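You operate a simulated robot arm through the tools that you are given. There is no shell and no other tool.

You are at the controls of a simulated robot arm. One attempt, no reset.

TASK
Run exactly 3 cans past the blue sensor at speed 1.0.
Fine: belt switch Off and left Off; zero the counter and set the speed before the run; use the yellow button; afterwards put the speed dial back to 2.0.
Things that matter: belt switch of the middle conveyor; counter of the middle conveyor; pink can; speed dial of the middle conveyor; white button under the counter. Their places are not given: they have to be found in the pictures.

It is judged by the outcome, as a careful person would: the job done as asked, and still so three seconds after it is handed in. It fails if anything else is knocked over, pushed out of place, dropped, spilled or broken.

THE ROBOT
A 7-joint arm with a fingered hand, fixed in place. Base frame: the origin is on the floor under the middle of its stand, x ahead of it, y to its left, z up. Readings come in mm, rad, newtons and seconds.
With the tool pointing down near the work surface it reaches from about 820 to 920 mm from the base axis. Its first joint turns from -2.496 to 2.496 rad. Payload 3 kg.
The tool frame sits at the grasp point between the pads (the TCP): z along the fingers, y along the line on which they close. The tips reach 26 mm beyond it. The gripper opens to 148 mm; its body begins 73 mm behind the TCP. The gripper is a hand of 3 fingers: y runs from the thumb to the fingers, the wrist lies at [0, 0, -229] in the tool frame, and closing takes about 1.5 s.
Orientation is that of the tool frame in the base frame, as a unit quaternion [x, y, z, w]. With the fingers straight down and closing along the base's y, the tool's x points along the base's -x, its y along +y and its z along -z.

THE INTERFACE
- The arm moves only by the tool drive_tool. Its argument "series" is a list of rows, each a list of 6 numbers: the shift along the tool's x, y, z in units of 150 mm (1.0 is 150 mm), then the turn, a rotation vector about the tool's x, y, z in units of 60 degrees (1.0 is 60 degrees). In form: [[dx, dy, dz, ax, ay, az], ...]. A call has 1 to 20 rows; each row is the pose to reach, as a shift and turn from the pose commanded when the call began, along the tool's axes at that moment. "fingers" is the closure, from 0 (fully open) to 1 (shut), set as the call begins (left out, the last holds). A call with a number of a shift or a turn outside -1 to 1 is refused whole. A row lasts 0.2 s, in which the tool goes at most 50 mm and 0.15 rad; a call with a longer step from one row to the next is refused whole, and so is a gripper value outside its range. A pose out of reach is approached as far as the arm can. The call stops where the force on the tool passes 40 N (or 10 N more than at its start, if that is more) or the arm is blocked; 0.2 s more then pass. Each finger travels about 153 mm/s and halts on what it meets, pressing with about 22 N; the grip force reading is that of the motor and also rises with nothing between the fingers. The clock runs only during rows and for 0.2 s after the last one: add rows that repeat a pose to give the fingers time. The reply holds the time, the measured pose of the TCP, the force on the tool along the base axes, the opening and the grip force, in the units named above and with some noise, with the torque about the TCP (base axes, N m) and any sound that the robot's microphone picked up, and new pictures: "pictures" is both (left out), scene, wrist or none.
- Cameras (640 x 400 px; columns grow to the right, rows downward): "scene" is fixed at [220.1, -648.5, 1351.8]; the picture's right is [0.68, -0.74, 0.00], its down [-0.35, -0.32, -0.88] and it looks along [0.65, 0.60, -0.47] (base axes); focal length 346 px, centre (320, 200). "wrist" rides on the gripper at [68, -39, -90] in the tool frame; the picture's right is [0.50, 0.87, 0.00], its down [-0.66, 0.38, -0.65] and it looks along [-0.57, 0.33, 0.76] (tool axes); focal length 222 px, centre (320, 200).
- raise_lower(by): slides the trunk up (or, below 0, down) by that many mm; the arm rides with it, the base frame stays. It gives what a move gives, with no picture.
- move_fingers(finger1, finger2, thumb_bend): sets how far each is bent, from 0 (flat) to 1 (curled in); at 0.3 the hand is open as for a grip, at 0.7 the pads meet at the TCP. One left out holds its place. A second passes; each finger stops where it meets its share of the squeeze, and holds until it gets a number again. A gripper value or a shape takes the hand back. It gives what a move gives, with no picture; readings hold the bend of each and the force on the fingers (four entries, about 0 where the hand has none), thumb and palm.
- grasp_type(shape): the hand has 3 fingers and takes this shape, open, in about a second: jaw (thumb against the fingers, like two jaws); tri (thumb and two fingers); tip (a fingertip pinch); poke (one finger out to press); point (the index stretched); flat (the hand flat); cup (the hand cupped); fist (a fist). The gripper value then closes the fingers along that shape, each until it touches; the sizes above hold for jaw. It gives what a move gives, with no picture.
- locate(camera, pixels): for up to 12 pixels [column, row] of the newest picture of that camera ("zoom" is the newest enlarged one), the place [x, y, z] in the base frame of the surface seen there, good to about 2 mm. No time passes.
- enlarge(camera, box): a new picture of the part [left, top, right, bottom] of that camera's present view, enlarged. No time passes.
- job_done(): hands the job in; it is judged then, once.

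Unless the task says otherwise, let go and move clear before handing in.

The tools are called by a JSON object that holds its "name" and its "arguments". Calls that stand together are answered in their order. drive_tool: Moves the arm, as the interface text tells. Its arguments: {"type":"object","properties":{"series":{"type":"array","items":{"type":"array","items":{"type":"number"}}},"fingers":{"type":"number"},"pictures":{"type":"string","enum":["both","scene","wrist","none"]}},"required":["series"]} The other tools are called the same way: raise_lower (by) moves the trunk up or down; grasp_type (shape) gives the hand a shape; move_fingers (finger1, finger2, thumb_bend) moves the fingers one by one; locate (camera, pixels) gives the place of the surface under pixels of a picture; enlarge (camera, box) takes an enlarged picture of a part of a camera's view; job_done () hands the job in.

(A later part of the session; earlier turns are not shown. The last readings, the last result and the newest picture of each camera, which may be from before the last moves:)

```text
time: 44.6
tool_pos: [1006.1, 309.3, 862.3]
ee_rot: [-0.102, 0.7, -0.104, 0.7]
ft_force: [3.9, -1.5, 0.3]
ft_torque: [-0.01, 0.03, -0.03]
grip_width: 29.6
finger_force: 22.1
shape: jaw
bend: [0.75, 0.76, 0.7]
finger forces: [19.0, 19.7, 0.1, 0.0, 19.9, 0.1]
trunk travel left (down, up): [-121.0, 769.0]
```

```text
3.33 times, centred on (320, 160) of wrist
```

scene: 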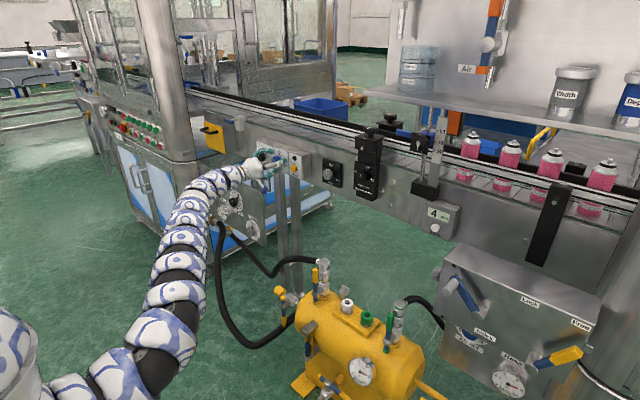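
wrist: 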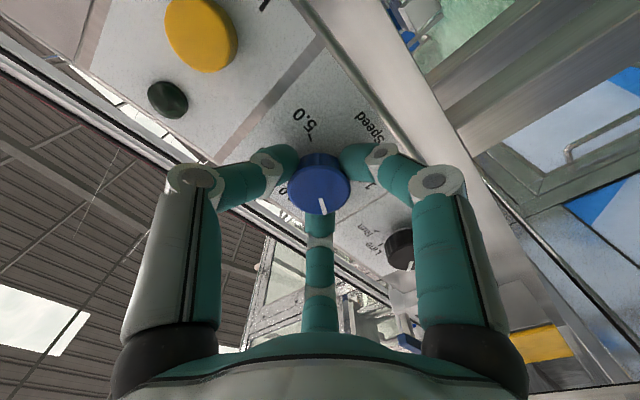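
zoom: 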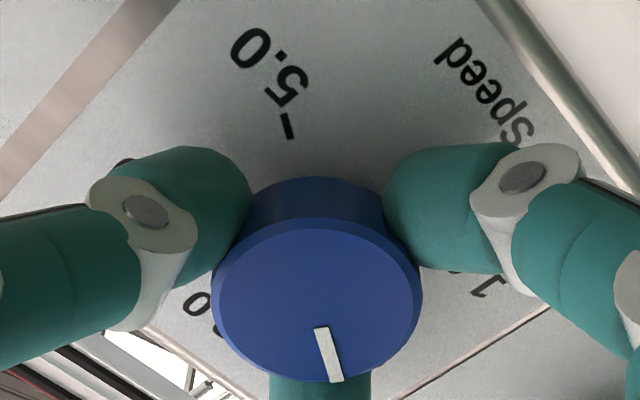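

All three fingers hold the dial at about 19-20 N. I'll turn 60° counter-clockwise about the tool axis, from 2.0 to 1.0.

{"name": "drive_tool", "arguments": {"series": [[0, 0, 0, 0, 0, -0.1], [0, 0, 0, 0, 0, -0.2], [0, 0, 0, 0, 0, -0.3], [0, 0, 0, 0, 0, -0.4], [0, 0, 0, 0, 0, -0.5], [0, 0, 0, 0, 0, -0.6], [0, 0, 0, 0, 0, -0.7], [0, 0, 0, 0, 0, -0.8], [0, 0, 0, 0, 0, -0.9], [0, 0, 0, 0, 0, -1.0], [0, 0, 0, 0, 0, -1.0]]}}

{"name": "enlarge", "arguments": {"camera": "wrist", "box": [240, 100, 400, 220]}}

{"name": "enlarge", "arguments": {"camera": "scene", "box": [264, 138, 304, 176]}}

```text
time: 47.0
tool_pos: [1006.0, 310.4, 861.5]
ee_rot: [-0.437, 0.554, -0.44, 0.555]
ft_force: [2.7, -7.0, 3.5]
ft_torque: [0.06, -0.11, -0.15]
grip_width: 29.1
finger_force: 22.0
shape: jaw
bend: [0.75, 0.76, 0.7]
finger forces: [21.8, 19.0, 0.0, 0.0, 24.7, 0.0]
trunk travel left (down, up): [-121.0, 769.0]
```

scene: 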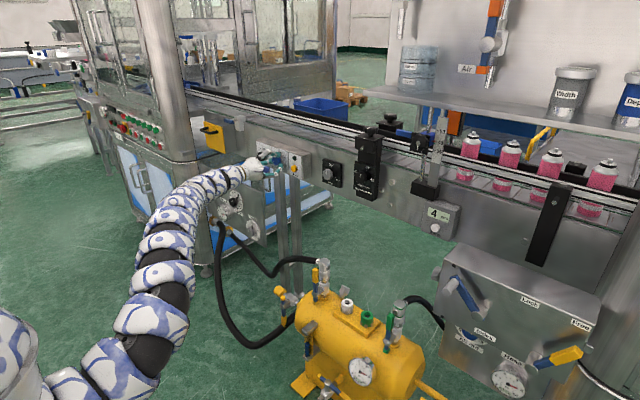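
wrist: 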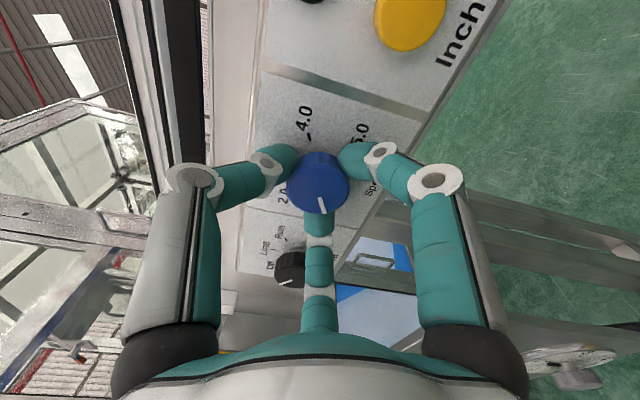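

```text
3.33 times, centred on (320, 160) of wrist
```

zoom: 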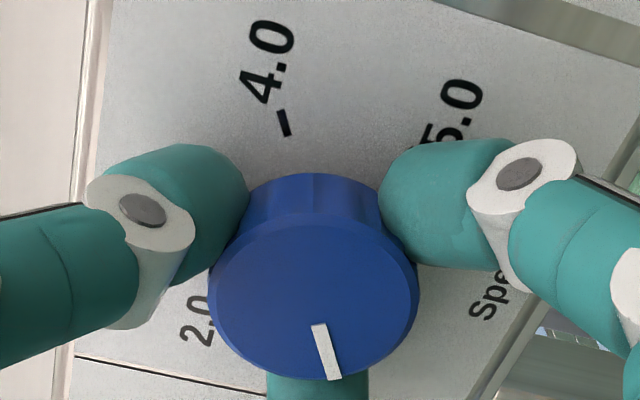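

```text
10.53 times, centred on (284, 157) of scene
```

zoom: 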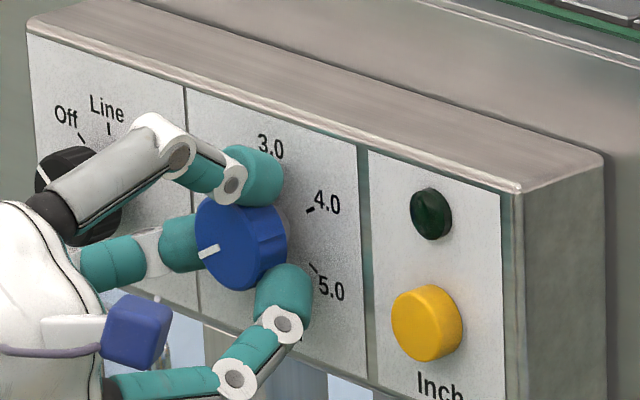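

The pointer now reads about 118-120° (scene zoom (200,254)-(219,247)), which is the 1.0 mark. I'll open the fingers and back off, then check.

{"name": "drive_tool", "arguments": {"series": [[0, 0, 0, 0, 0, 0], [0, 0, 0, 0, 0, 0], [0, 0, 0, 0, 0, 0], [0, 0, -0.07, 0, 0, 0], [0, 0, -0.14, 0, 0, 0], [0, 0, -0.21, 0, 0, 0], [0, 0, -0.21, 0, 0, 0]], "fingers": 0.55}}

{"name": "enlarge", "arguments": {"camera": "wrist", "box": [230, 70, 390, 190]}}

{"name": "enlarge", "arguments": {"camera": "scene", "box": [250, 138, 290, 176]}}

```text
time: 48.6
tool_pos: [975.3, 310.2, 859.9]
ee_rot: [-0.437, 0.555, -0.44, 0.554]
ft_force: [0.8, -0.9, 1.1]
ft_torque: [-0.01, -0.02, 0.01]
grip_width: 66.3
finger_force: 0.1
shape: jaw
bend: [0.39, 0.39, 0.7]
finger forces: [0.0, 0.0, 0.1, 0.1, 0.1, 0.1]
trunk travel left (down, up): [-121.0, 769.0]
```

scene: 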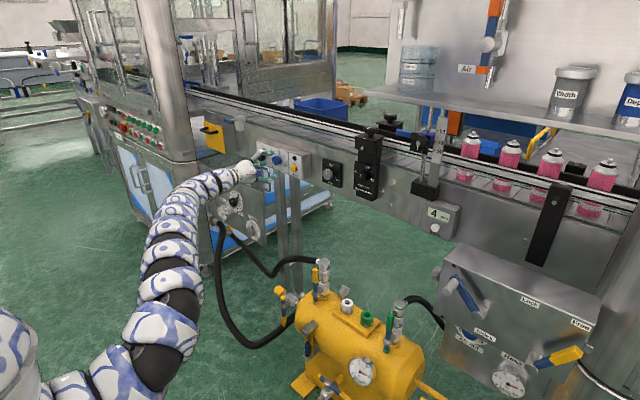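
wrist: 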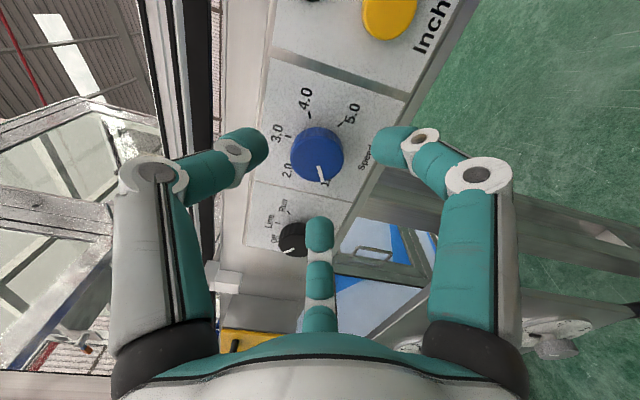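

```text
3.33 times, centred on (310, 130) of wrist
```

zoom: 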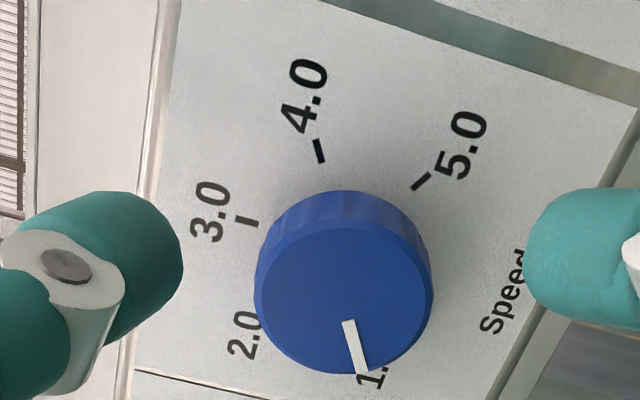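

```text
10.53 times, centred on (270, 157) of scene
```

zoom: 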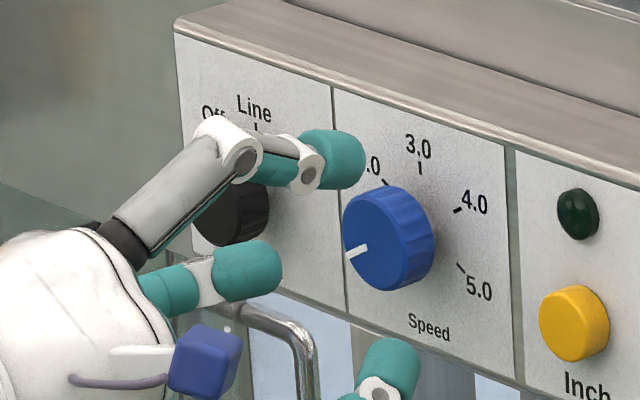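

The dial is at 1.0: the pointer is exactly in line with the opposite 4.0 tick in the wrist zoom. Next I'll move to the right toward the counter, first in small steps at x≈975 to check that the closer-in poses are reachable.

{"name": "drive_tool", "arguments": {"series": [[0.1, 0.024, 0, 0, 0, 0], [0.2, 0.047, 0, 0, 0, 0], [0.3, 0.071, 0, 0, 0, 0]], "pictures": "none"}}

```text
time: 49.4
tool_pos: [978.1, 271.8, 841.4]
ee_rot: [-0.437, 0.556, -0.44, 0.554]
ft_force: [0.6, 0.3, 0.0]
ft_torque: [-0.01, 0.01, -0.02]
grip_width: 66.2
finger_force: 0.0
shape: jaw
bend: [0.39, 0.39, 0.7]
finger forces: [0.0, 0.0, 0.0, 0.0, 0.0, 0.0]
out of reach, approached as far as the arm can: row 3
trunk travel left (down, up): [-121.0, 769.0]
```

The third row was out of reach on the inner side, so the wrist has a usable shell of about 798-862 mm from the shoulder. I'll raise the trunk 250 mm and lower the hand by the same amount so the arm reaches downward, which allows closer-in poses.

{"name": "raise_lower", "arguments": {"by": 250}}

{"name": "drive_tool", "arguments": {"series": [[0.03, 0.13, 0, 0, 0, 0], [0.06, 0.26, 0, 0, 0, 0], [0.092, 0.389, 0, 0, 0, 0], [0.122, 0.519, 0, 0, 0, 0], [0.153, 0.648, 0, 0, 0, 0], [0.184, 0.778, 0, 0, 0, 0]], "pictures": "scene"}}

```text
time: 52.0
tool_pos: [979.5, 271.8, 1089.9]
ee_rot: [-0.437, 0.555, -0.44, 0.554]
ft_force: [0.1, 0.0, 0.3]
ft_torque: [0.03, -0.02, -0.01]
grip_width: 66.2
finger_force: 0.2
shape: jaw
bend: [0.39, 0.39, 0.7]
finger forces: [0.0, 0.0, 0.0, 0.1, 0.0, 0.0]
trunk travel left (down, up): [-371.0, 519.0]
```

```text
time: 53.4
tool_pos: [976.9, 272.0, 971.6]
ee_rot: [-0.437, 0.555, -0.44, 0.554]
ft_force: [0.6, -1.0, -0.3]
ft_torque: [0.02, -0.04, 0.01]
grip_width: 66.1
finger_force: 0.1
shape: jaw
bend: [0.39, 0.39, 0.7]
finger forces: [0.0, 0.0, 0.0, 0.1, 0.0, 0.1]
trunk travel left (down, up): [-371.0, 519.0]
```

scene: 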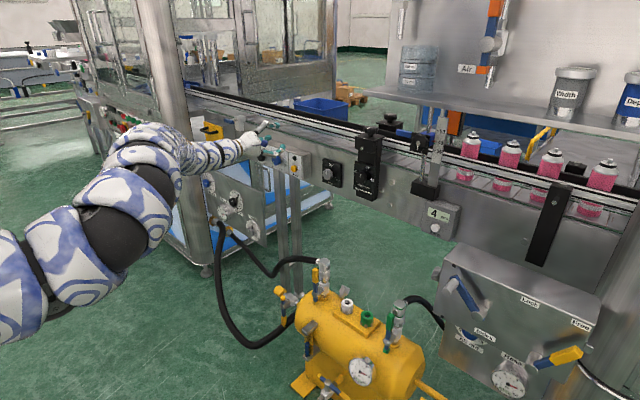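

The arm now reaches down from above with room to spare. I'll travel right and down in front of the conveyor to about (985, 150, 860).

{"name": "drive_tool", "arguments": {"series": [[0.12, 0.067, 0.01, 0, 0, 0], [0.241, 0.135, 0.02, 0, 0, 0], [0.361, 0.202, 0.03, 0, 0, 0], [0.481, 0.27, 0.035, 0, 0, 0], [0.602, 0.337, 0.04, 0, 0, 0], [0.722, 0.404, 0.045, 0, 0, 0], [0.843, 0.472, 0.05, 0, 0, 0], [0.963, 0.539, 0.053, 0, 0, 0]], "pictures": "scene"}}

```text
time: 55.2
tool_pos: [985.0, 149.4, 858.2]
ee_rot: [-0.438, 0.555, -0.439, 0.554]
ft_force: [-0.1, -0.2, 0.4]
ft_torque: [0.04, 0.02, 0.0]
grip_width: 66.3
finger_force: 0.0
shape: jaw
bend: [0.39, 0.39, 0.7]
finger forces: [0.0, 0.1, 0.1, 0.0, 0.1, 0.0]
trunk travel left (down, up): [-371.0, 519.0]
```

scene: 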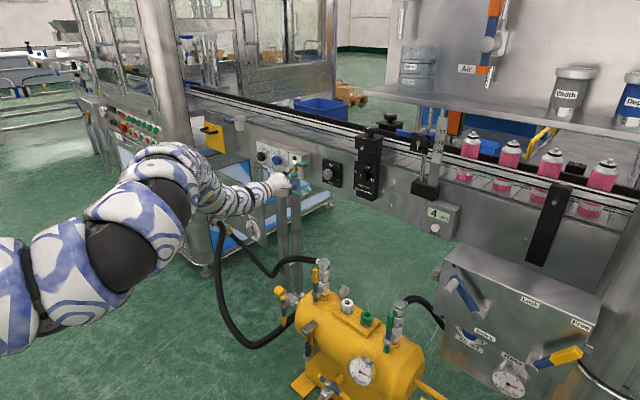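

The travel works well. I'll continue right to about (985, 0, 850), passing in front of the Height knob.

{"name": "drive_tool", "arguments": {"series": [[0.123, -0.022, 0, 0, 0, 0], [0.246, -0.045, 0, 0, 0, 0], [0.369, -0.067, 0, 0, 0, 0], [0.493, -0.09, 0, 0, 0, 0], [0.616, -0.112, 0, 0, 0, 0], [0.739, -0.134, 0, 0, 0, 0], [0.862, -0.157, 0, 0, 0, 0], [0.985, -0.179, 0, 0, 0, 0]], "pictures": "scene"}}

```text
time: 57.0
tool_pos: [1023.0, 12.7, 852.4]
ee_rot: [-0.437, 0.556, -0.44, 0.554]
ft_force: [-0.5, -0.2, 0.1]
ft_torque: [-0.04, 0.02, -0.02]
grip_width: 66.3
finger_force: 0.0
shape: jaw
bend: [0.39, 0.39, 0.7]
finger forces: [0.0, 0.0, 0.0, 0.0, 0.0, 0.1]
out of reach, approached as far as the arm can: row 3, 4, 5, 6, 7, 8
trunk travel left (down, up): [-371.0, 519.0]
```

scene: 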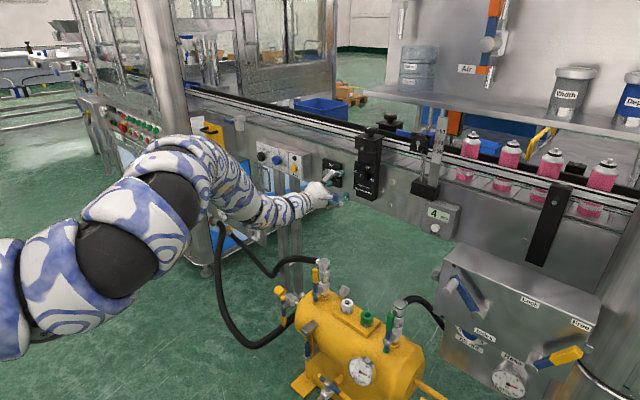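

The arm could not keep x=985 here and the hand was pushed out to (1023, 13), close to the conveyor but touching nothing. I'll measure the arm's shape to see what limits it.

{"name": "locate", "arguments": {"camera": "scene", "pixels": [[10, 300], [60, 270], [100, 250], [150, 240], [165, 190], [200, 170], [220, 180], [235, 200], [262, 210], [290, 208], [315, 195], [335, 190]]}}

{"name": "enlarge", "arguments": {"camera": "scene", "box": [0, 100, 400, 350]}}

```text
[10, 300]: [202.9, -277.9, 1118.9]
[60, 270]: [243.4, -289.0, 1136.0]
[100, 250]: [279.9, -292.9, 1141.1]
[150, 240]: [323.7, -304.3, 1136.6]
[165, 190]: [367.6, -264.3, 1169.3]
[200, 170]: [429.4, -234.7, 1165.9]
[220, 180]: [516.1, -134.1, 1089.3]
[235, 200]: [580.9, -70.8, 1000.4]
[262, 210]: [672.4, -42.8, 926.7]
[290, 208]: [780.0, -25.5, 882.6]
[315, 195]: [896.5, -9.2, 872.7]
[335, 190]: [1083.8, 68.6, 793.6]
```

```text
1.60 times, centred on (200, 225) of scene
```

zoom: 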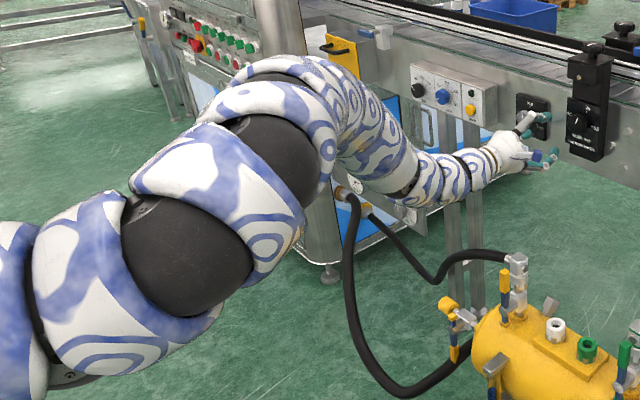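

The limit depends on the tool's direction relative to the arm, while rotating the whole pose about the base axis and sliding the trunk are always possible. I'll measure the Width bracket, counter and nearby parts to plan such a sweep safely.

{"name": "locate", "arguments": {"camera": "scene", "pixels": [[366, 182], [362, 168], [376, 172], [365, 198], [356, 195], [378, 150], [358, 145], [330, 162], [343, 165], [340, 185], [388, 200], [420, 188]]}}

{"name": "enlarge", "arguments": {"camera": "scene", "box": [300, 120, 480, 250]}}

```text
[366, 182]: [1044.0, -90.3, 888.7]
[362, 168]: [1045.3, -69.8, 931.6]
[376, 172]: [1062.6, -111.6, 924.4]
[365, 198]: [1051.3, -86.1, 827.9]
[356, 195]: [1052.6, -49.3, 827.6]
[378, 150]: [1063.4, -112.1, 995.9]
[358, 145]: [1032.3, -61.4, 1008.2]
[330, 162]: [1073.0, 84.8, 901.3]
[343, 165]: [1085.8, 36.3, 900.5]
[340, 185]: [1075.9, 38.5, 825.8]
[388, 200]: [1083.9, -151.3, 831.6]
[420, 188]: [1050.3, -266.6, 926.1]
```

```text
3.08 times, centred on (390, 185) of scene
```

zoom: 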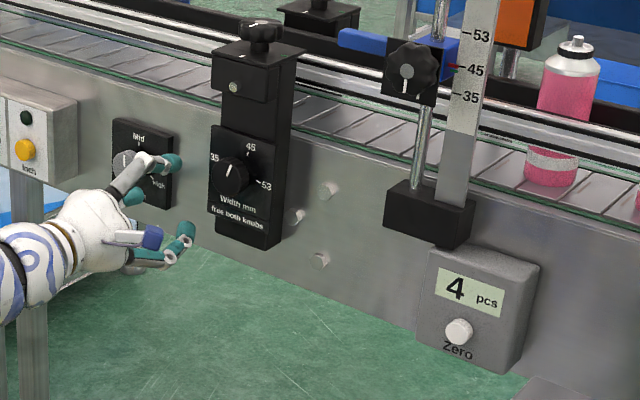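

Everything attached to the conveyor ends above z≈815 and the tank fittings stay below z≈600, so there is a free corridor at z≈740. I'll lower the trunk 112 mm and then sweep the pose about the base axis to the right.

{"name": "raise_lower", "arguments": {"by": -112}}

{"name": "drive_tool", "arguments": {"series": [[0, 0, 0.07, 0, 0, 0], [0.148, -0.035, 0.07, 0.005, 0.021, 0], [0.296, -0.07, 0.067, 0.0098, 0.0415, 0], [0.444, -0.105, 0.06, 0.0147, 0.0623, 0], [0.592, -0.14, 0.05, 0.0196, 0.083, 0], [0.74, -0.175, 0.037, 0.0245, 0.1038, 0]], "pictures": "scene"}}

```text
time: 58.4
tool_pos: [1021.4, 13.8, 741.0]
ee_rot: [-0.439, 0.555, -0.439, 0.554]
ft_force: [0.2, -0.4, 0.9]
ft_torque: [0.02, 0.0, 0.03]
grip_width: 66.1
finger_force: 0.0
shape: jaw
bend: [0.39, 0.39, 0.7]
finger forces: [0.1, 0.0, 0.1, 0.0, 0.0, 0.0]
trunk travel left (down, up): [-259.0, 631.0]
```

```text
time: 59.8
tool_pos: [1043.7, -99.1, 745.5]
ee_rot: [-0.404, 0.579, -0.471, 0.529]
ft_force: [-0.4, 0.1, 0.8]
ft_torque: [0.02, -0.01, 0.02]
grip_width: 66.1
finger_force: 0.1
shape: jaw
bend: [0.39, 0.39, 0.7]
finger forces: [0.0, 0.1, 0.0, 0.1, 0.1, 0.1]
out of reach, approached as far as the arm can: row 4, 5, 6
trunk travel left (down, up): [-259.0, 631.0]
```

scene: 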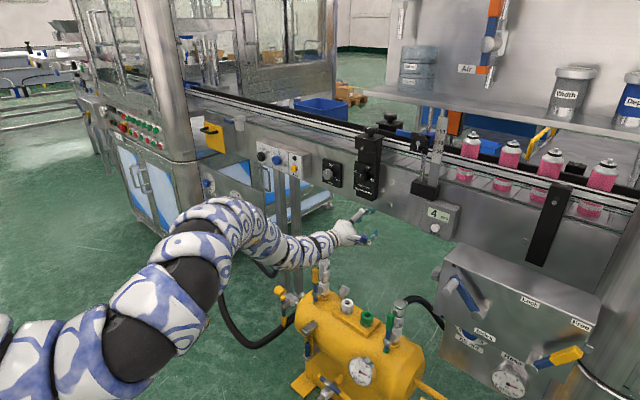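

The arm is again at its stretch limit (862 mm from the shoulder) because the shoulder is 268 mm above the hand. I'll bring the shoulder down level in alternating steps: trunk down 60, tool up 60, staying below the bracket and above the tank.

{"name": "raise_lower", "arguments": {"by": -60}}

{"name": "drive_tool", "arguments": {"series": [[-0.031, -0.13, 0, 0, 0, 0], [-0.062, -0.26, 0, 0, 0, 0], [-0.093, -0.389, 0, 0, 0, 0], [-0.093, -0.389, 0, 0, 0, 0]], "pictures": "scene"}}

```text
time: 60.8
tool_pos: [1042.3, -98.4, 685.2]
ee_rot: [-0.405, 0.579, -0.47, 0.529]
ft_force: [0.1, -1.0, -0.5]
ft_torque: [0.03, -0.01, -0.01]
grip_width: 66.2
finger_force: 0.1
shape: jaw
bend: [0.39, 0.39, 0.7]
finger forces: [0.1, 0.1, 0.0, 0.0, 0.1, 0.0]
trunk travel left (down, up): [-199.0, 691.0]
```

```text
time: 61.8
tool_pos: [1044.7, -96.9, 692.3]
ee_rot: [-0.405, 0.579, -0.471, 0.529]
ft_force: [0.4, -0.7, 0.1]
ft_torque: [0.0, 0.0, 0.01]
grip_width: 66.2
finger_force: 0.1
shape: jaw
bend: [0.39, 0.39, 0.7]
finger forces: [0.1, 0.0, 0.1, 0.0, 0.1, 0.0]
out of reach, approached as far as the arm can: row 1, 2, 3, 4
trunk travel left (down, up): [-199.0, 691.0]
```

scene: 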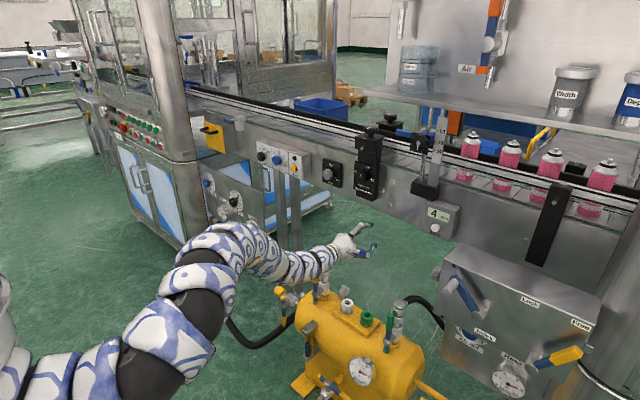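

The arm is against a joint limit here (it cannot raise the hand either). I'll look at the arm's current shape before retracing my way to a better configuration.

{"name": "locate", "arguments": {"camera": "scene", "pixels": [[5, 320], [30, 375], [90, 375], [140, 370], [180, 340], [195, 310], [190, 280], [205, 250], [235, 235], [265, 250], [290, 262], [320, 258]]}}

{"name": "enlarge", "arguments": {"camera": "scene", "box": [0, 180, 400, 400]}}

```text
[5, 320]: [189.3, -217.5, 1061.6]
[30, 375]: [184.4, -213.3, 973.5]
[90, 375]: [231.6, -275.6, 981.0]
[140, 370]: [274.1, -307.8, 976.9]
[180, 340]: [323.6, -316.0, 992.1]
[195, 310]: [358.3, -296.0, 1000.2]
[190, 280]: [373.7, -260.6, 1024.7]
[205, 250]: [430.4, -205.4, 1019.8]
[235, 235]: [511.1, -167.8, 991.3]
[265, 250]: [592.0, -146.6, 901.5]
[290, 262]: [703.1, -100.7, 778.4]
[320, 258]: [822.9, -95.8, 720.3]
```

```text
1.60 times, centred on (200, 290) of scene
```

zoom: 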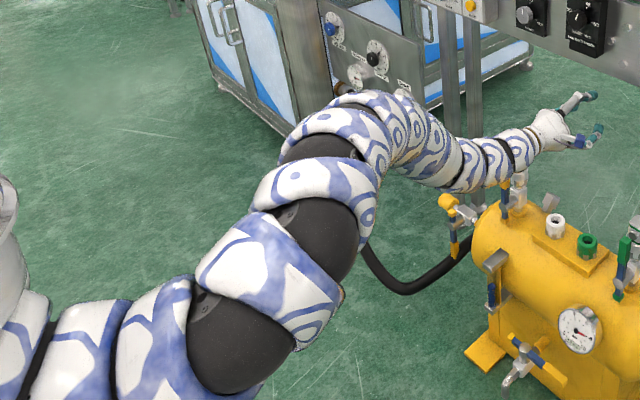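

Re-fitting all the data, the shoulder sits near (0, -200) and the wrist must stay about 870-971 mm from it, so near targets need the shoulder well above the hand. I'll step the trunk up and the hand down relative to it, starting with 50 mm steps under the bracket.

{"name": "raise_lower", "arguments": {"by": 50}}

{"name": "drive_tool", "arguments": {"series": [[0.026, 0.108, 0, 0, 0, 0], [0.051, 0.216, 0, 0, 0, 0], [0.077, 0.324, 0, 0, 0, 0]], "pictures": "none"}}

{"name": "raise_lower", "arguments": {"by": 50}}

{"name": "drive_tool", "arguments": {"series": [[0.026, 0.108, 0, 0, 0, 0], [0.051, 0.216, 0, 0, 0, 0], [0.077, 0.324, 0, 0, 0, 0]], "pictures": "none"}}

```text
time: 62.7
tool_pos: [1045.0, -98.3, 742.0]
ee_rot: [-0.404, 0.579, -0.47, 0.53]
ft_force: [0.3, -0.8, 0.4]
ft_torque: [0.01, 0.02, -0.02]
grip_width: 66.3
finger_force: 0.2
shape: jaw
bend: [0.39, 0.39, 0.7]
finger forces: [0.0, 0.1, 0.0, 0.0, 0.0, 0.0]
trunk travel left (down, up): [-249.0, 641.0]
```

```text
time: 63.5
tool_pos: [1045.1, -98.0, 693.9]
ee_rot: [-0.404, 0.578, -0.471, 0.53]
ft_force: [-1.1, -0.2, 0.0]
ft_torque: [0.01, -0.04, -0.01]
grip_width: 66.4
finger_force: 0.1
shape: jaw
bend: [0.39, 0.39, 0.7]
finger forces: [0.0, 0.1, 0.0, 0.0, 0.1, 0.1]
trunk travel left (down, up): [-249.0, 641.0]
```

```text
time: 64.5
tool_pos: [1044.9, -97.4, 741.5]
ee_rot: [-0.405, 0.579, -0.47, 0.529]
ft_force: [-0.3, 0.5, 0.2]
ft_torque: [-0.02, 0.01, -0.03]
grip_width: 66.1
finger_force: 0.1
shape: jaw
bend: [0.39, 0.39, 0.7]
finger forces: [0.0, 0.0, 0.1, 0.0, 0.1, 0.1]
trunk travel left (down, up): [-299.0, 591.0]
```

```text
time: 65.3
tool_pos: [1045.3, -98.4, 691.8]
ee_rot: [-0.405, 0.578, -0.471, 0.529]
ft_force: [0.6, 0.4, 0.2]
ft_torque: [0.02, -0.02, 0.01]
grip_width: 66.2
finger_force: 0.0
shape: jaw
bend: [0.39, 0.39, 0.7]
finger forces: [0.0, 0.1, 0.0, 0.0, 0.0, 0.1]
trunk travel left (down, up): [-299.0, 591.0]
```

The model holds: lowering the hand relative to the shoulder works without any flag. I'll continue the steps while pulling the hand back from the conveyor.

{"name": "raise_lower", "arguments": {"by": 50}}

{"name": "drive_tool", "arguments": {"series": [[0.019, 0.08, -0.06, 0, 0, 0], [0.038, 0.16, -0.12, 0, 0, 0], [0.057, 0.24, -0.19, 0, 0, 0], [0.077, 0.324, -0.26, 0, 0, 0]], "pictures": "none"}}

{"name": "raise_lower", "arguments": {"by": 50}}

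{"name": "drive_tool", "arguments": {"series": [[0.019, 0.08, -0.05, 0, 0, 0], [0.038, 0.16, -0.1, 0, 0, 0], [0.057, 0.24, -0.16, 0, 0, 0], [0.077, 0.324, -0.22, 0, 0, 0]], "pictures": "scene"}}

```text
time: 66.2
tool_pos: [1045.2, -97.7, 742.0]
ee_rot: [-0.405, 0.578, -0.471, 0.529]
ft_force: [0.3, 0.1, -0.8]
ft_torque: [-0.01, 0.02, 0.0]
grip_width: 66.2
finger_force: 0.1
shape: jaw
bend: [0.39, 0.39, 0.7]
finger forces: [0.0, 0.1, 0.0, 0.0, 0.1, 0.0]
trunk travel left (down, up): [-349.0, 541.0]
```

```text
time: 67.2
tool_pos: [1006.4, -93.1, 690.4]
ee_rot: [-0.404, 0.578, -0.471, 0.53]
ft_force: [0.5, 0.0, 0.0]
ft_torque: [-0.02, 0.01, 0.04]
grip_width: 66.2
finger_force: 0.1
shape: jaw
bend: [0.39, 0.39, 0.7]
finger forces: [0.0, 0.0, 0.0, 0.0, 0.0, 0.0]
trunk travel left (down, up): [-349.0, 541.0]
```

```text
time: 68.1
tool_pos: [1007.6, -93.0, 740.8]
ee_rot: [-0.405, 0.579, -0.47, 0.53]
ft_force: [-0.1, 0.8, -0.1]
ft_torque: [0.02, 0.02, 0.0]
grip_width: 66.2
finger_force: 0.1
shape: jaw
bend: [0.39, 0.39, 0.7]
finger forces: [0.0, 0.0, 0.1, 0.0, 0.0, 0.0]
trunk travel left (down, up): [-399.0, 491.0]
```

```text
time: 69.1
tool_pos: [973.8, -88.2, 691.0]
ee_rot: [-0.404, 0.578, -0.47, 0.53]
ft_force: [0.5, 0.4, 0.2]
ft_torque: [0.0, 0.0, -0.01]
grip_width: 66.4
finger_force: 0.1
shape: jaw
bend: [0.39, 0.39, 0.7]
finger forces: [0.0, 0.0, 0.0, 0.0, 0.0, 0.1]
trunk travel left (down, up): [-399.0, 491.0]
```

scene: 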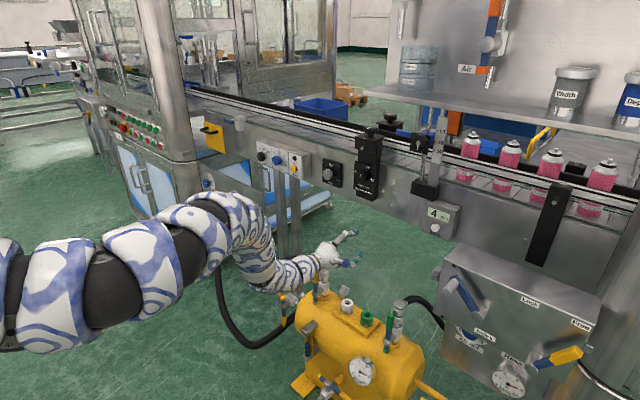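

The hand is clear at (974, -88, 691) with the shoulder 460 mm above. I'll raise the trunk 142 mm to bring the hand to the Zero button's height, then slide right toward the counter.

{"name": "raise_lower", "arguments": {"by": 142}}

{"name": "drive_tool", "arguments": {"series": [[0.16, -0.038, 0.0195, -0.0026, -0.011, 0], [0.32, -0.076, 0.039, -0.0052, -0.022, 0], [0.48, -0.114, 0.0585, -0.0079, -0.033, 0], [0.64, -0.152, 0.078, -0.0105, -0.044, 0], [0.8, -0.19, 0.0975, -0.0131, -0.0552, 0]], "pictures": "scene"}}

```text
time: 70.8
tool_pos: [973.3, -88.5, 833.0]
ee_rot: [-0.405, 0.578, -0.471, 0.53]
ft_force: [-0.4, 0.5, -0.8]
ft_torque: [0.01, 0.02, 0.01]
grip_width: 66.1
finger_force: 0.0
shape: jaw
bend: [0.39, 0.39, 0.7]
finger forces: [0.0, 0.1, 0.0, 0.0, 0.0, 0.0]
trunk travel left (down, up): [-541.0, 349.0]
```

```text
time: 72.0
tool_pos: [974.1, -213.0, 832.5]
ee_rot: [-0.423, 0.565, -0.455, 0.543]
ft_force: [0.4, -0.5, -0.4]
ft_torque: [0.0, -0.02, -0.02]
grip_width: 66.1
finger_force: 0.1
shape: jaw
bend: [0.39, 0.39, 0.7]
finger forces: [0.0, 0.1, 0.1, 0.1, 0.0, 0.0]
trunk travel left (down, up): [-541.0, 349.0]
```

scene: 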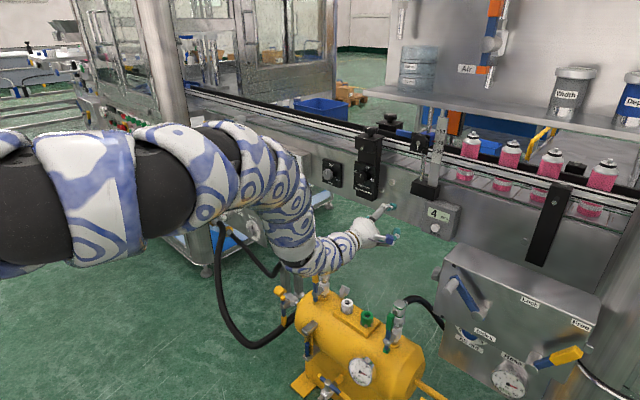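

The hand is at (974, -213, 833) in front of the conveyor, just left of the counter. Before going on I'll locate the nearby lever box at scene (440-480, 250-310) and the Zero button once more.

{"name": "locate", "arguments": {"camera": "scene", "pixels": [[452, 260], [447, 275], [460, 292], [475, 308], [440, 320], [470, 245], [436, 228], [433, 226], [438, 230], [434, 231]]}}

{"name": "enlarge", "arguments": {"camera": "scene", "box": [360, 180, 520, 300]}}

```text
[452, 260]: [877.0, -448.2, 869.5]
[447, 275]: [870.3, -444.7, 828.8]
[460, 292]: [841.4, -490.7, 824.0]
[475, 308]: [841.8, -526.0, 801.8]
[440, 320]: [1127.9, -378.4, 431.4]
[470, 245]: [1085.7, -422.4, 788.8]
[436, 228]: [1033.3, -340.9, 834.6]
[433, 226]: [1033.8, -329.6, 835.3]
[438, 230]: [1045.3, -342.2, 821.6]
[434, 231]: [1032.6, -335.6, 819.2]
```

```text
3.33 times, centred on (440, 240) of scene
```

zoom: 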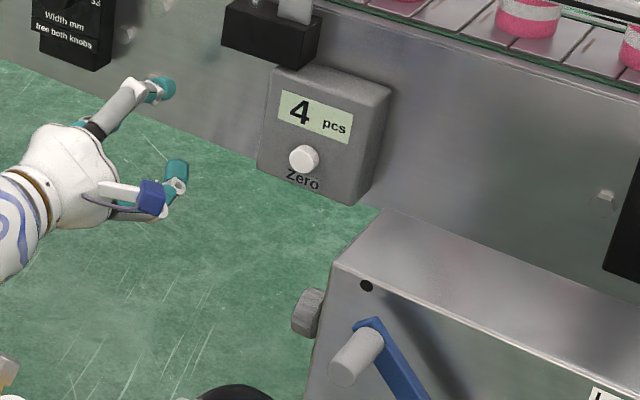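

The lever box's left face is at y≈-448 with a knob sticking out toward -430, and my camera sticks out on the hand's right side. I'll roll the hand 75° so the camera is on top, then switch to the poke shape here, where there is free space.

{"name": "drive_tool", "arguments": {"series": [[0, 0, 0, 0, 0, -0.125], [0, 0, 0, 0, 0, -0.25], [0, 0, 0, 0, 0, -0.375], [0, 0, 0, 0, 0, -0.5], [0, 0, 0, 0, 0, -0.625], [0, 0, 0, 0, 0, -0.75], [0, 0, 0, 0, 0, -0.875], [0, 0, 0, 0, 0, -1.0]], "pictures": "none"}}

{"name": "drive_tool", "arguments": {"series": [[0, 0, 0, 0, 0, -0.125], [0, 0, 0, 0, 0, -0.25]]}}

```text
time: 73.8
tool_pos: [975.0, -214.8, 832.2]
ee_rot: [0.648, -0.279, 0.666, -0.242]
ft_force: [-0.5, -0.4, -1.3]
ft_torque: [-0.01, -0.02, -0.01]
grip_width: 66.4
finger_force: 0.0
shape: jaw
bend: [0.39, 0.39, 0.7]
finger forces: [0.0, 0.0, 0.0, 0.0, 0.0, 0.0]
trunk travel left (down, up): [-541.0, 349.0]
```

```text
time: 74.4
tool_pos: [974.4, -213.3, 832.3]
ee_rot: [0.679, -0.192, 0.692, -0.153]
ft_force: [0.9, 0.5, 0.0]
ft_torque: [0.02, 0.02, 0.01]
grip_width: 66.2
finger_force: 0.1
shape: jaw
bend: [0.39, 0.39, 0.7]
finger forces: [0.0, 0.0, 0.1, 0.0, 0.1, 0.0]
trunk travel left (down, up): [-541.0, 349.0]
```

scene: 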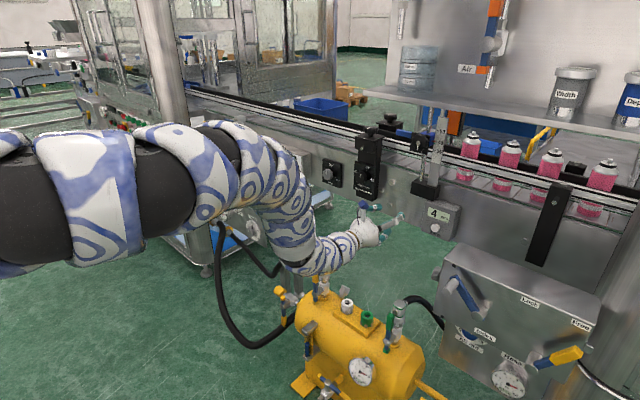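
wrist: 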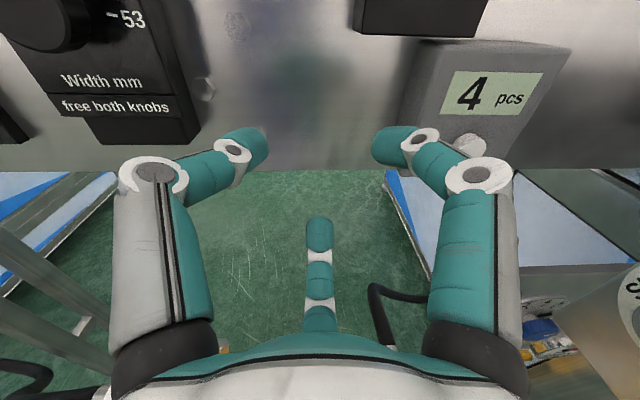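

The wrist picture is now upright and shows the counter reading 4 with the white button at (470, 143). I'll change to the poke shape and see where the pressing finger is.

{"name": "grasp_type", "arguments": {"shape": "poke"}}

{"name": "drive_tool", "arguments": {"series": [[0, 0, 0, 0, 0, 0]]}}

{"name": "enlarge", "arguments": {"camera": "scene", "box": [330, 180, 490, 280]}}

```text
time: 75.3
tool_pos: [974.8, -213.0, 833.1]
ee_rot: [0.679, -0.193, 0.691, -0.154]
ft_force: [-0.4, 0.7, 0.3]
ft_torque: [-0.03, 0.0, 0.02]
grip_width: 0.0
finger_force: 0.0
shape: poke
bend: [1.0, 1.0, 0.4]
finger forces: [0.0, 0.1, 0.0, 0.1, 0.0, 0.0]
trunk travel left (down, up): [-541.0, 349.0]
```

```text
time: 75.7
tool_pos: [974.6, -212.6, 833.1]
ee_rot: [0.679, -0.192, 0.692, -0.154]
ft_force: [0.1, 0.3, 0.0]
ft_torque: [0.03, 0.02, -0.01]
grip_width: 0.0
finger_force: 0.0
shape: poke
bend: [1.0, 1.0, 0.4]
finger forces: [0.1, 0.0, 0.0, 0.0, 0.0, 0.0]
trunk travel left (down, up): [-541.0, 349.0]
```

scene: 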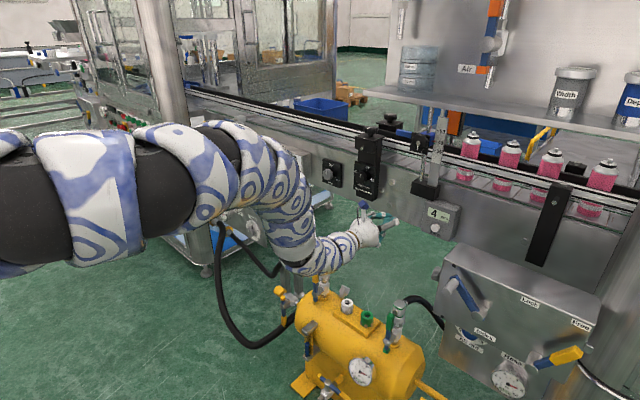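
wrist: 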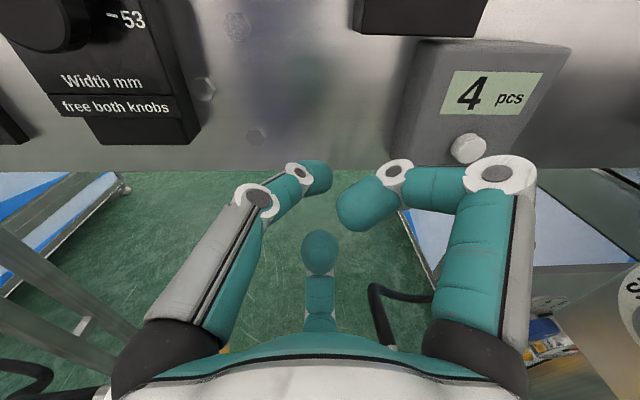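

```text
4.00 times, centred on (410, 230) of scene
```

zoom: 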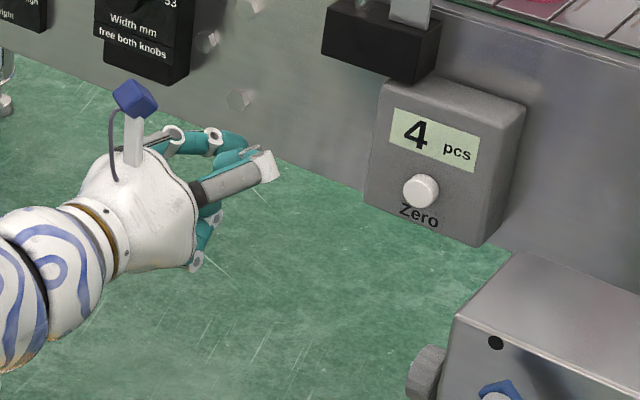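

In the poke shape the thumb points forward with its tip at wrist (318, 175) while the other two fingers curl in. I'll measure the tip and the button.

{"name": "locate", "arguments": {"camera": "wrist", "pixels": [[322, 172], [327, 180], [316, 165], [318, 185], [330, 172], [365, 205], [345, 215], [320, 240], [468, 148], [460, 148], [478, 148], [468, 138]]}}

{"name": "enlarge", "arguments": {"camera": "wrist", "box": [240, 100, 560, 300]}}

```text
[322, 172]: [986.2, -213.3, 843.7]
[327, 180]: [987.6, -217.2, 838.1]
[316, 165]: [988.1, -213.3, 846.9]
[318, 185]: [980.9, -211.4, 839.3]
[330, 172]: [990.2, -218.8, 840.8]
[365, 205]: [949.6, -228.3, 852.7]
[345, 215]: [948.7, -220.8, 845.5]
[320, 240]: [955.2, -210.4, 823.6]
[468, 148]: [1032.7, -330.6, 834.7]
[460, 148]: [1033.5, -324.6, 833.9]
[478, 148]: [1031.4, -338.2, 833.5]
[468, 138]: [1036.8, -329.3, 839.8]
```

```text
2.00 times, centred on (400, 200) of wrist
```

zoom: 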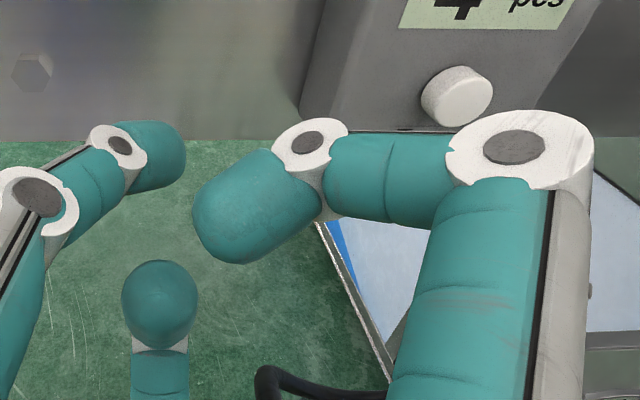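

The thumb tip leads at about TCP + (18, -3, +5), well ahead of the curled fingers. I'll measure the button's edges for its centre.

{"name": "locate", "arguments": {"camera": "zoom", "pixels": [[428, 105], [488, 88], [452, 74], [462, 122], [460, 98], [450, 98], [470, 98], [460, 88], [460, 108]]}}

{"name": "locate", "arguments": {"camera": "scene", "pixels": [[435, 228], [434, 228], [436, 227], [435, 226], [435, 230], [433, 228], [437, 228]]}}

```text
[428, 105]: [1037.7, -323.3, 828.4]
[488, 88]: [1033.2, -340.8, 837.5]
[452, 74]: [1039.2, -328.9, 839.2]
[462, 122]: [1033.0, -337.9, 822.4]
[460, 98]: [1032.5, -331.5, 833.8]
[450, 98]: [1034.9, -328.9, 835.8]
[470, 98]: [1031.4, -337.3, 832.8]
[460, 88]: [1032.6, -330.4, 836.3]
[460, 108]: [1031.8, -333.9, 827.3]
```

```text
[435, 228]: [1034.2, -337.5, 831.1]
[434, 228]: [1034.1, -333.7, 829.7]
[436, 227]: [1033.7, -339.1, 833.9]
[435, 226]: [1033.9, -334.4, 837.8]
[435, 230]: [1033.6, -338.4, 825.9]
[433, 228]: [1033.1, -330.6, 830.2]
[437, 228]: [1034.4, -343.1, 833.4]
```

The button's centre is at about (1033, -335, 831). I'll check the nut on the box's left side at scene (436, 274), then slide to a standoff in front of the button.

{"name": "locate", "arguments": {"camera": "scene", "pixels": [[434, 272], [437, 276], [441, 268], [445, 262], [460, 244]]}}

{"name": "drive_tool", "arguments": {"series": [[0.055, 0.12, 0.0, 0, 0, 0], [0.111, 0.239, 0.01, 0, 0, 0], [0.166, 0.359, 0.02, 0, 0, 0], [0.222, 0.479, 0.04, 0, 0, 0]]}}

```text
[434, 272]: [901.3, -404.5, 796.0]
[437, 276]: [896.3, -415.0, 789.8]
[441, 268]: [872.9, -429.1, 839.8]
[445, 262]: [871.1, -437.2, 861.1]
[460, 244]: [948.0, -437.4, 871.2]
```

```text
time: 76.7
tool_pos: [964.0, -259.9, 853.6]
ee_rot: [0.678, -0.192, 0.692, -0.154]
ft_force: [-0.4, 0.5, 0.3]
ft_torque: [0.02, -0.02, -0.04]
grip_width: 0.2
finger_force: 0.0
shape: poke
bend: [1.0, 1.0, 0.4]
finger forces: [0.0, 0.1, 0.0, 0.0, 0.0, 0.0]
out of reach, approached as far as the arm can: row 2, 3, 4
trunk travel left (down, up): [-541.0, 349.0]
```

scene: 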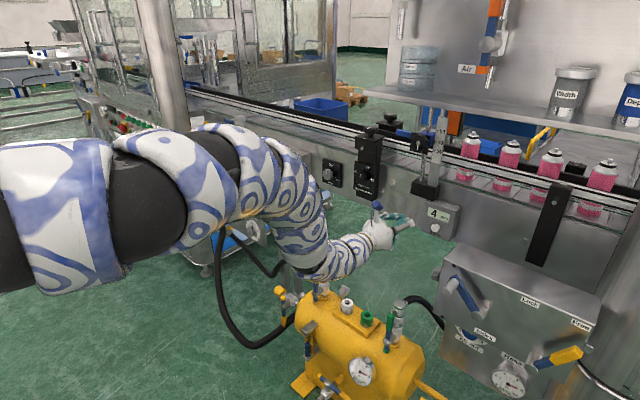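
wrist: 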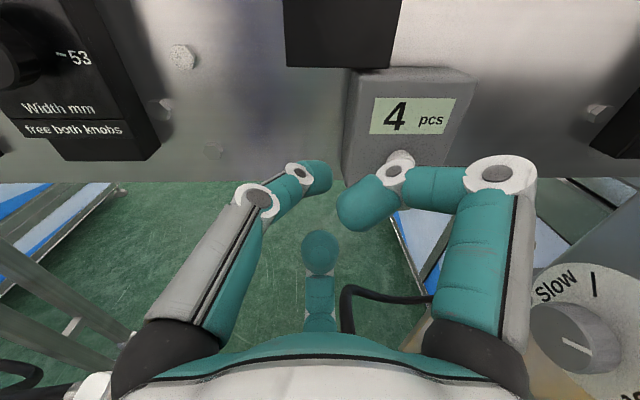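

The move stopped short (TCP 964, -260, 854), probably because the extra roll used up a wrist joint, and the box's nut is at (900, -404, 796). I'll roll back 30°, which should free the wrist.

{"name": "drive_tool", "arguments": {"series": [[0, 0, 0, 0, 0, 0.125], [0, 0, 0, 0, 0, 0.25], [0, 0, 0, 0, 0, 0.375], [0, 0, 0, 0, 0, 0.5], [0, 0, 0, 0, 0, 0.5]], "pictures": "wrist"}}

```text
time: 77.9
tool_pos: [965.9, -259.0, 851.6]
ee_rot: [0.606, -0.361, 0.628, -0.328]
ft_force: [-0.2, -0.3, -0.3]
ft_torque: [-0.01, -0.02, -0.04]
grip_width: 0.0
finger_force: 0.1
shape: poke
bend: [1.0, 1.0, 0.4]
finger forces: [0.1, 0.0, 0.0, 0.0, 0.0, 0.1]
trunk travel left (down, up): [-541.0, 349.0]
```

wrist: 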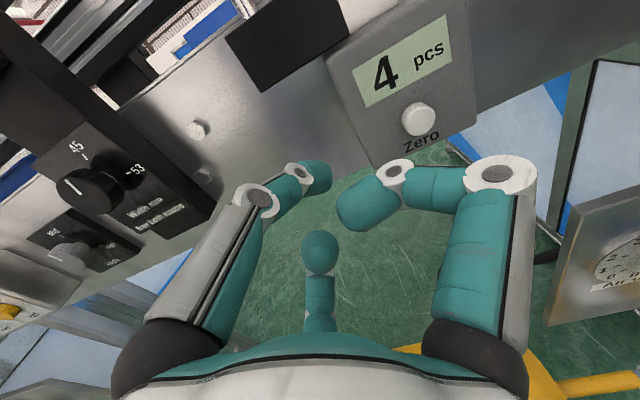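

Rolling back worked. I'll now yaw the tool about 12° to the right, toward the radial direction, while moving to about (970, -300, 833).

{"name": "drive_tool", "arguments": {"series": [[0.042, 0.061, 0.012, -0.026, 0.042, 0], [0.084, 0.122, 0.024, -0.052, 0.085, 0], [0.126, 0.183, 0.036, -0.079, 0.127, 0], [0.168, 0.244, 0.048, -0.105, 0.17, 0], [0.168, 0.244, 0.048, -0.105, 0.17, 0]]}}

```text
time: 79.1
tool_pos: [971.2, -298.9, 834.5]
ee_rot: [0.565, -0.423, 0.659, -0.26]
ft_force: [0.6, 0.1, 0.0]
ft_torque: [-0.04, 0.02, -0.01]
grip_width: 0.0
finger_force: 0.1
shape: poke
bend: [1.0, 1.0, 0.4]
finger forces: [0.1, 0.0, 0.1, 0.1, 0.0, 0.0]
trunk travel left (down, up): [-541.0, 349.0]
```

scene: 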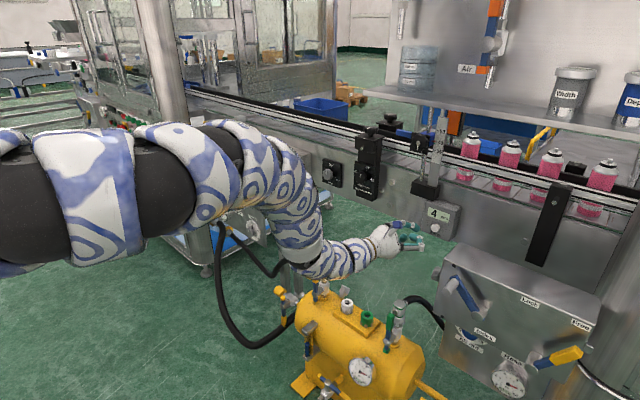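
wrist: 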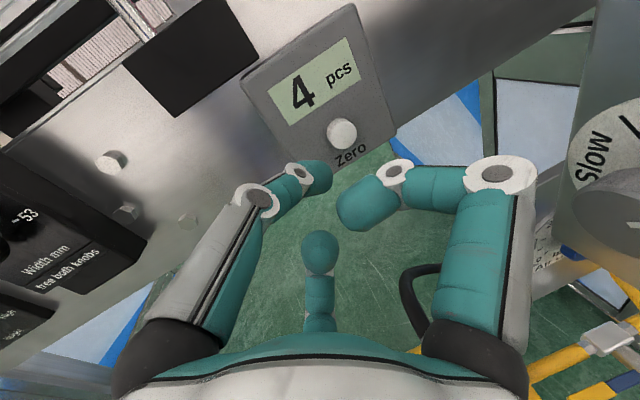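

The hand now points at the counter with the button at wrist (342, 133) just beyond the thumb tip. I'll measure tip and button again in this pose.

{"name": "locate", "arguments": {"camera": "wrist", "pixels": [[322, 172], [328, 178], [331, 172], [326, 165], [318, 162], [320, 185], [342, 134], [338, 134], [347, 134], [342, 126], [343, 142]]}}

{"name": "enlarge", "arguments": {"camera": "wrist", "box": [260, 90, 420, 210]}}

```text
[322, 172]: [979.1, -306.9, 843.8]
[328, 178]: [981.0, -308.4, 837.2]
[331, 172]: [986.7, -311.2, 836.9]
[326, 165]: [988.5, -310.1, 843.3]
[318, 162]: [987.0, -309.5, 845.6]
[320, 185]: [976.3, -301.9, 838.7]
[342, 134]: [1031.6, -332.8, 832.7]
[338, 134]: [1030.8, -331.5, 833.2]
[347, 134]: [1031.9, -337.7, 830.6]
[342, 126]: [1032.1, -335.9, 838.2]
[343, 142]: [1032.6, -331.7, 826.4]
```

```text
3.33 times, centred on (340, 150) of wrist
```

zoom: 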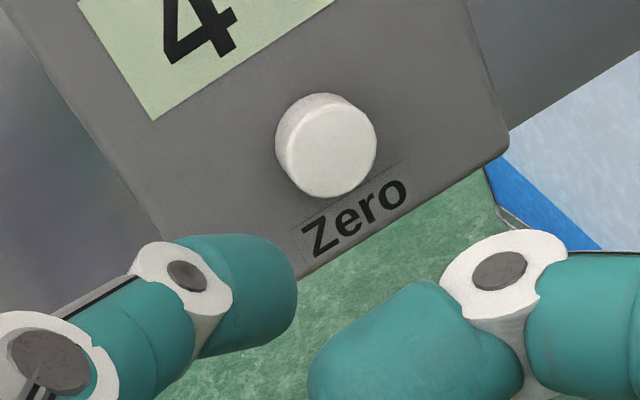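

The button's centre is (1032, -334.5, 832) and the thumb tip is at about (990, -309, 838). I'll line the tip up with the button sideways first.

{"name": "drive_tool", "arguments": {"series": [[0.054, 0.057, 0.038, 0, 0, 0], [0.108, 0.114, 0.076, 0, 0, 0], [0.108, 0.114, 0.076, 0, 0, 0]]}}

{"name": "locate", "arguments": {"camera": "wrist", "pixels": [[331, 172], [326, 165], [330, 178], [322, 162], [320, 120], [315, 120], [325, 120]]}}

{"name": "enlarge", "arguments": {"camera": "wrist", "box": [240, 70, 400, 190]}}

{"name": "enlarge", "arguments": {"camera": "scene", "box": [370, 190, 480, 270]}}

```text
time: 79.9
tool_pos: [976.8, -325.6, 827.6]
ee_rot: [0.565, -0.422, 0.659, -0.26]
ft_force: [0.0, -0.3, 0.3]
ft_torque: [0.02, 0.03, -0.01]
grip_width: 0.0
finger_force: 0.0
shape: poke
bend: [1.0, 1.0, 0.4]
finger forces: [0.1, 0.1, 0.1, 0.0, 0.1, 0.0]
trunk travel left (down, up): [-541.0, 349.0]
```

scene: 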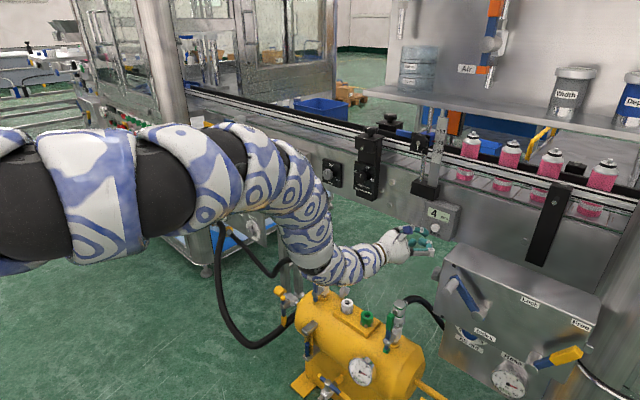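
wrist: 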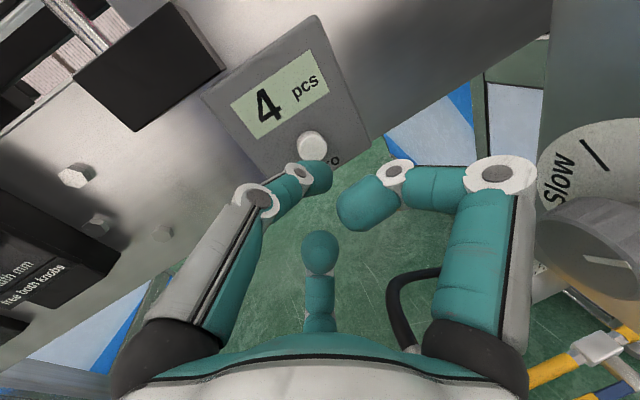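

```text
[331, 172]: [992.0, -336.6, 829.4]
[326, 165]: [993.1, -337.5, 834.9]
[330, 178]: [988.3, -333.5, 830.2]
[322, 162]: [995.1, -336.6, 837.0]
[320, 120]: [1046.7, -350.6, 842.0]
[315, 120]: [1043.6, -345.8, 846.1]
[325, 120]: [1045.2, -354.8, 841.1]
```

```text
3.33 times, centred on (320, 130) of wrist
```

zoom: 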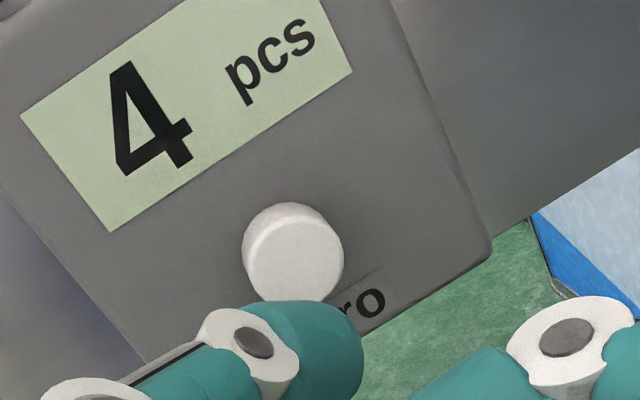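

```text
5.00 times, centred on (425, 230) of scene
```

zoom: 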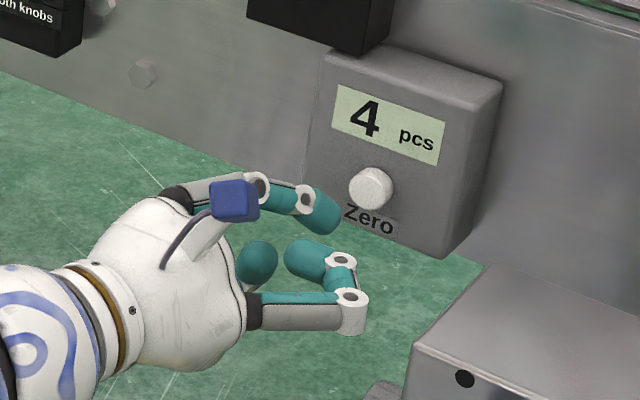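

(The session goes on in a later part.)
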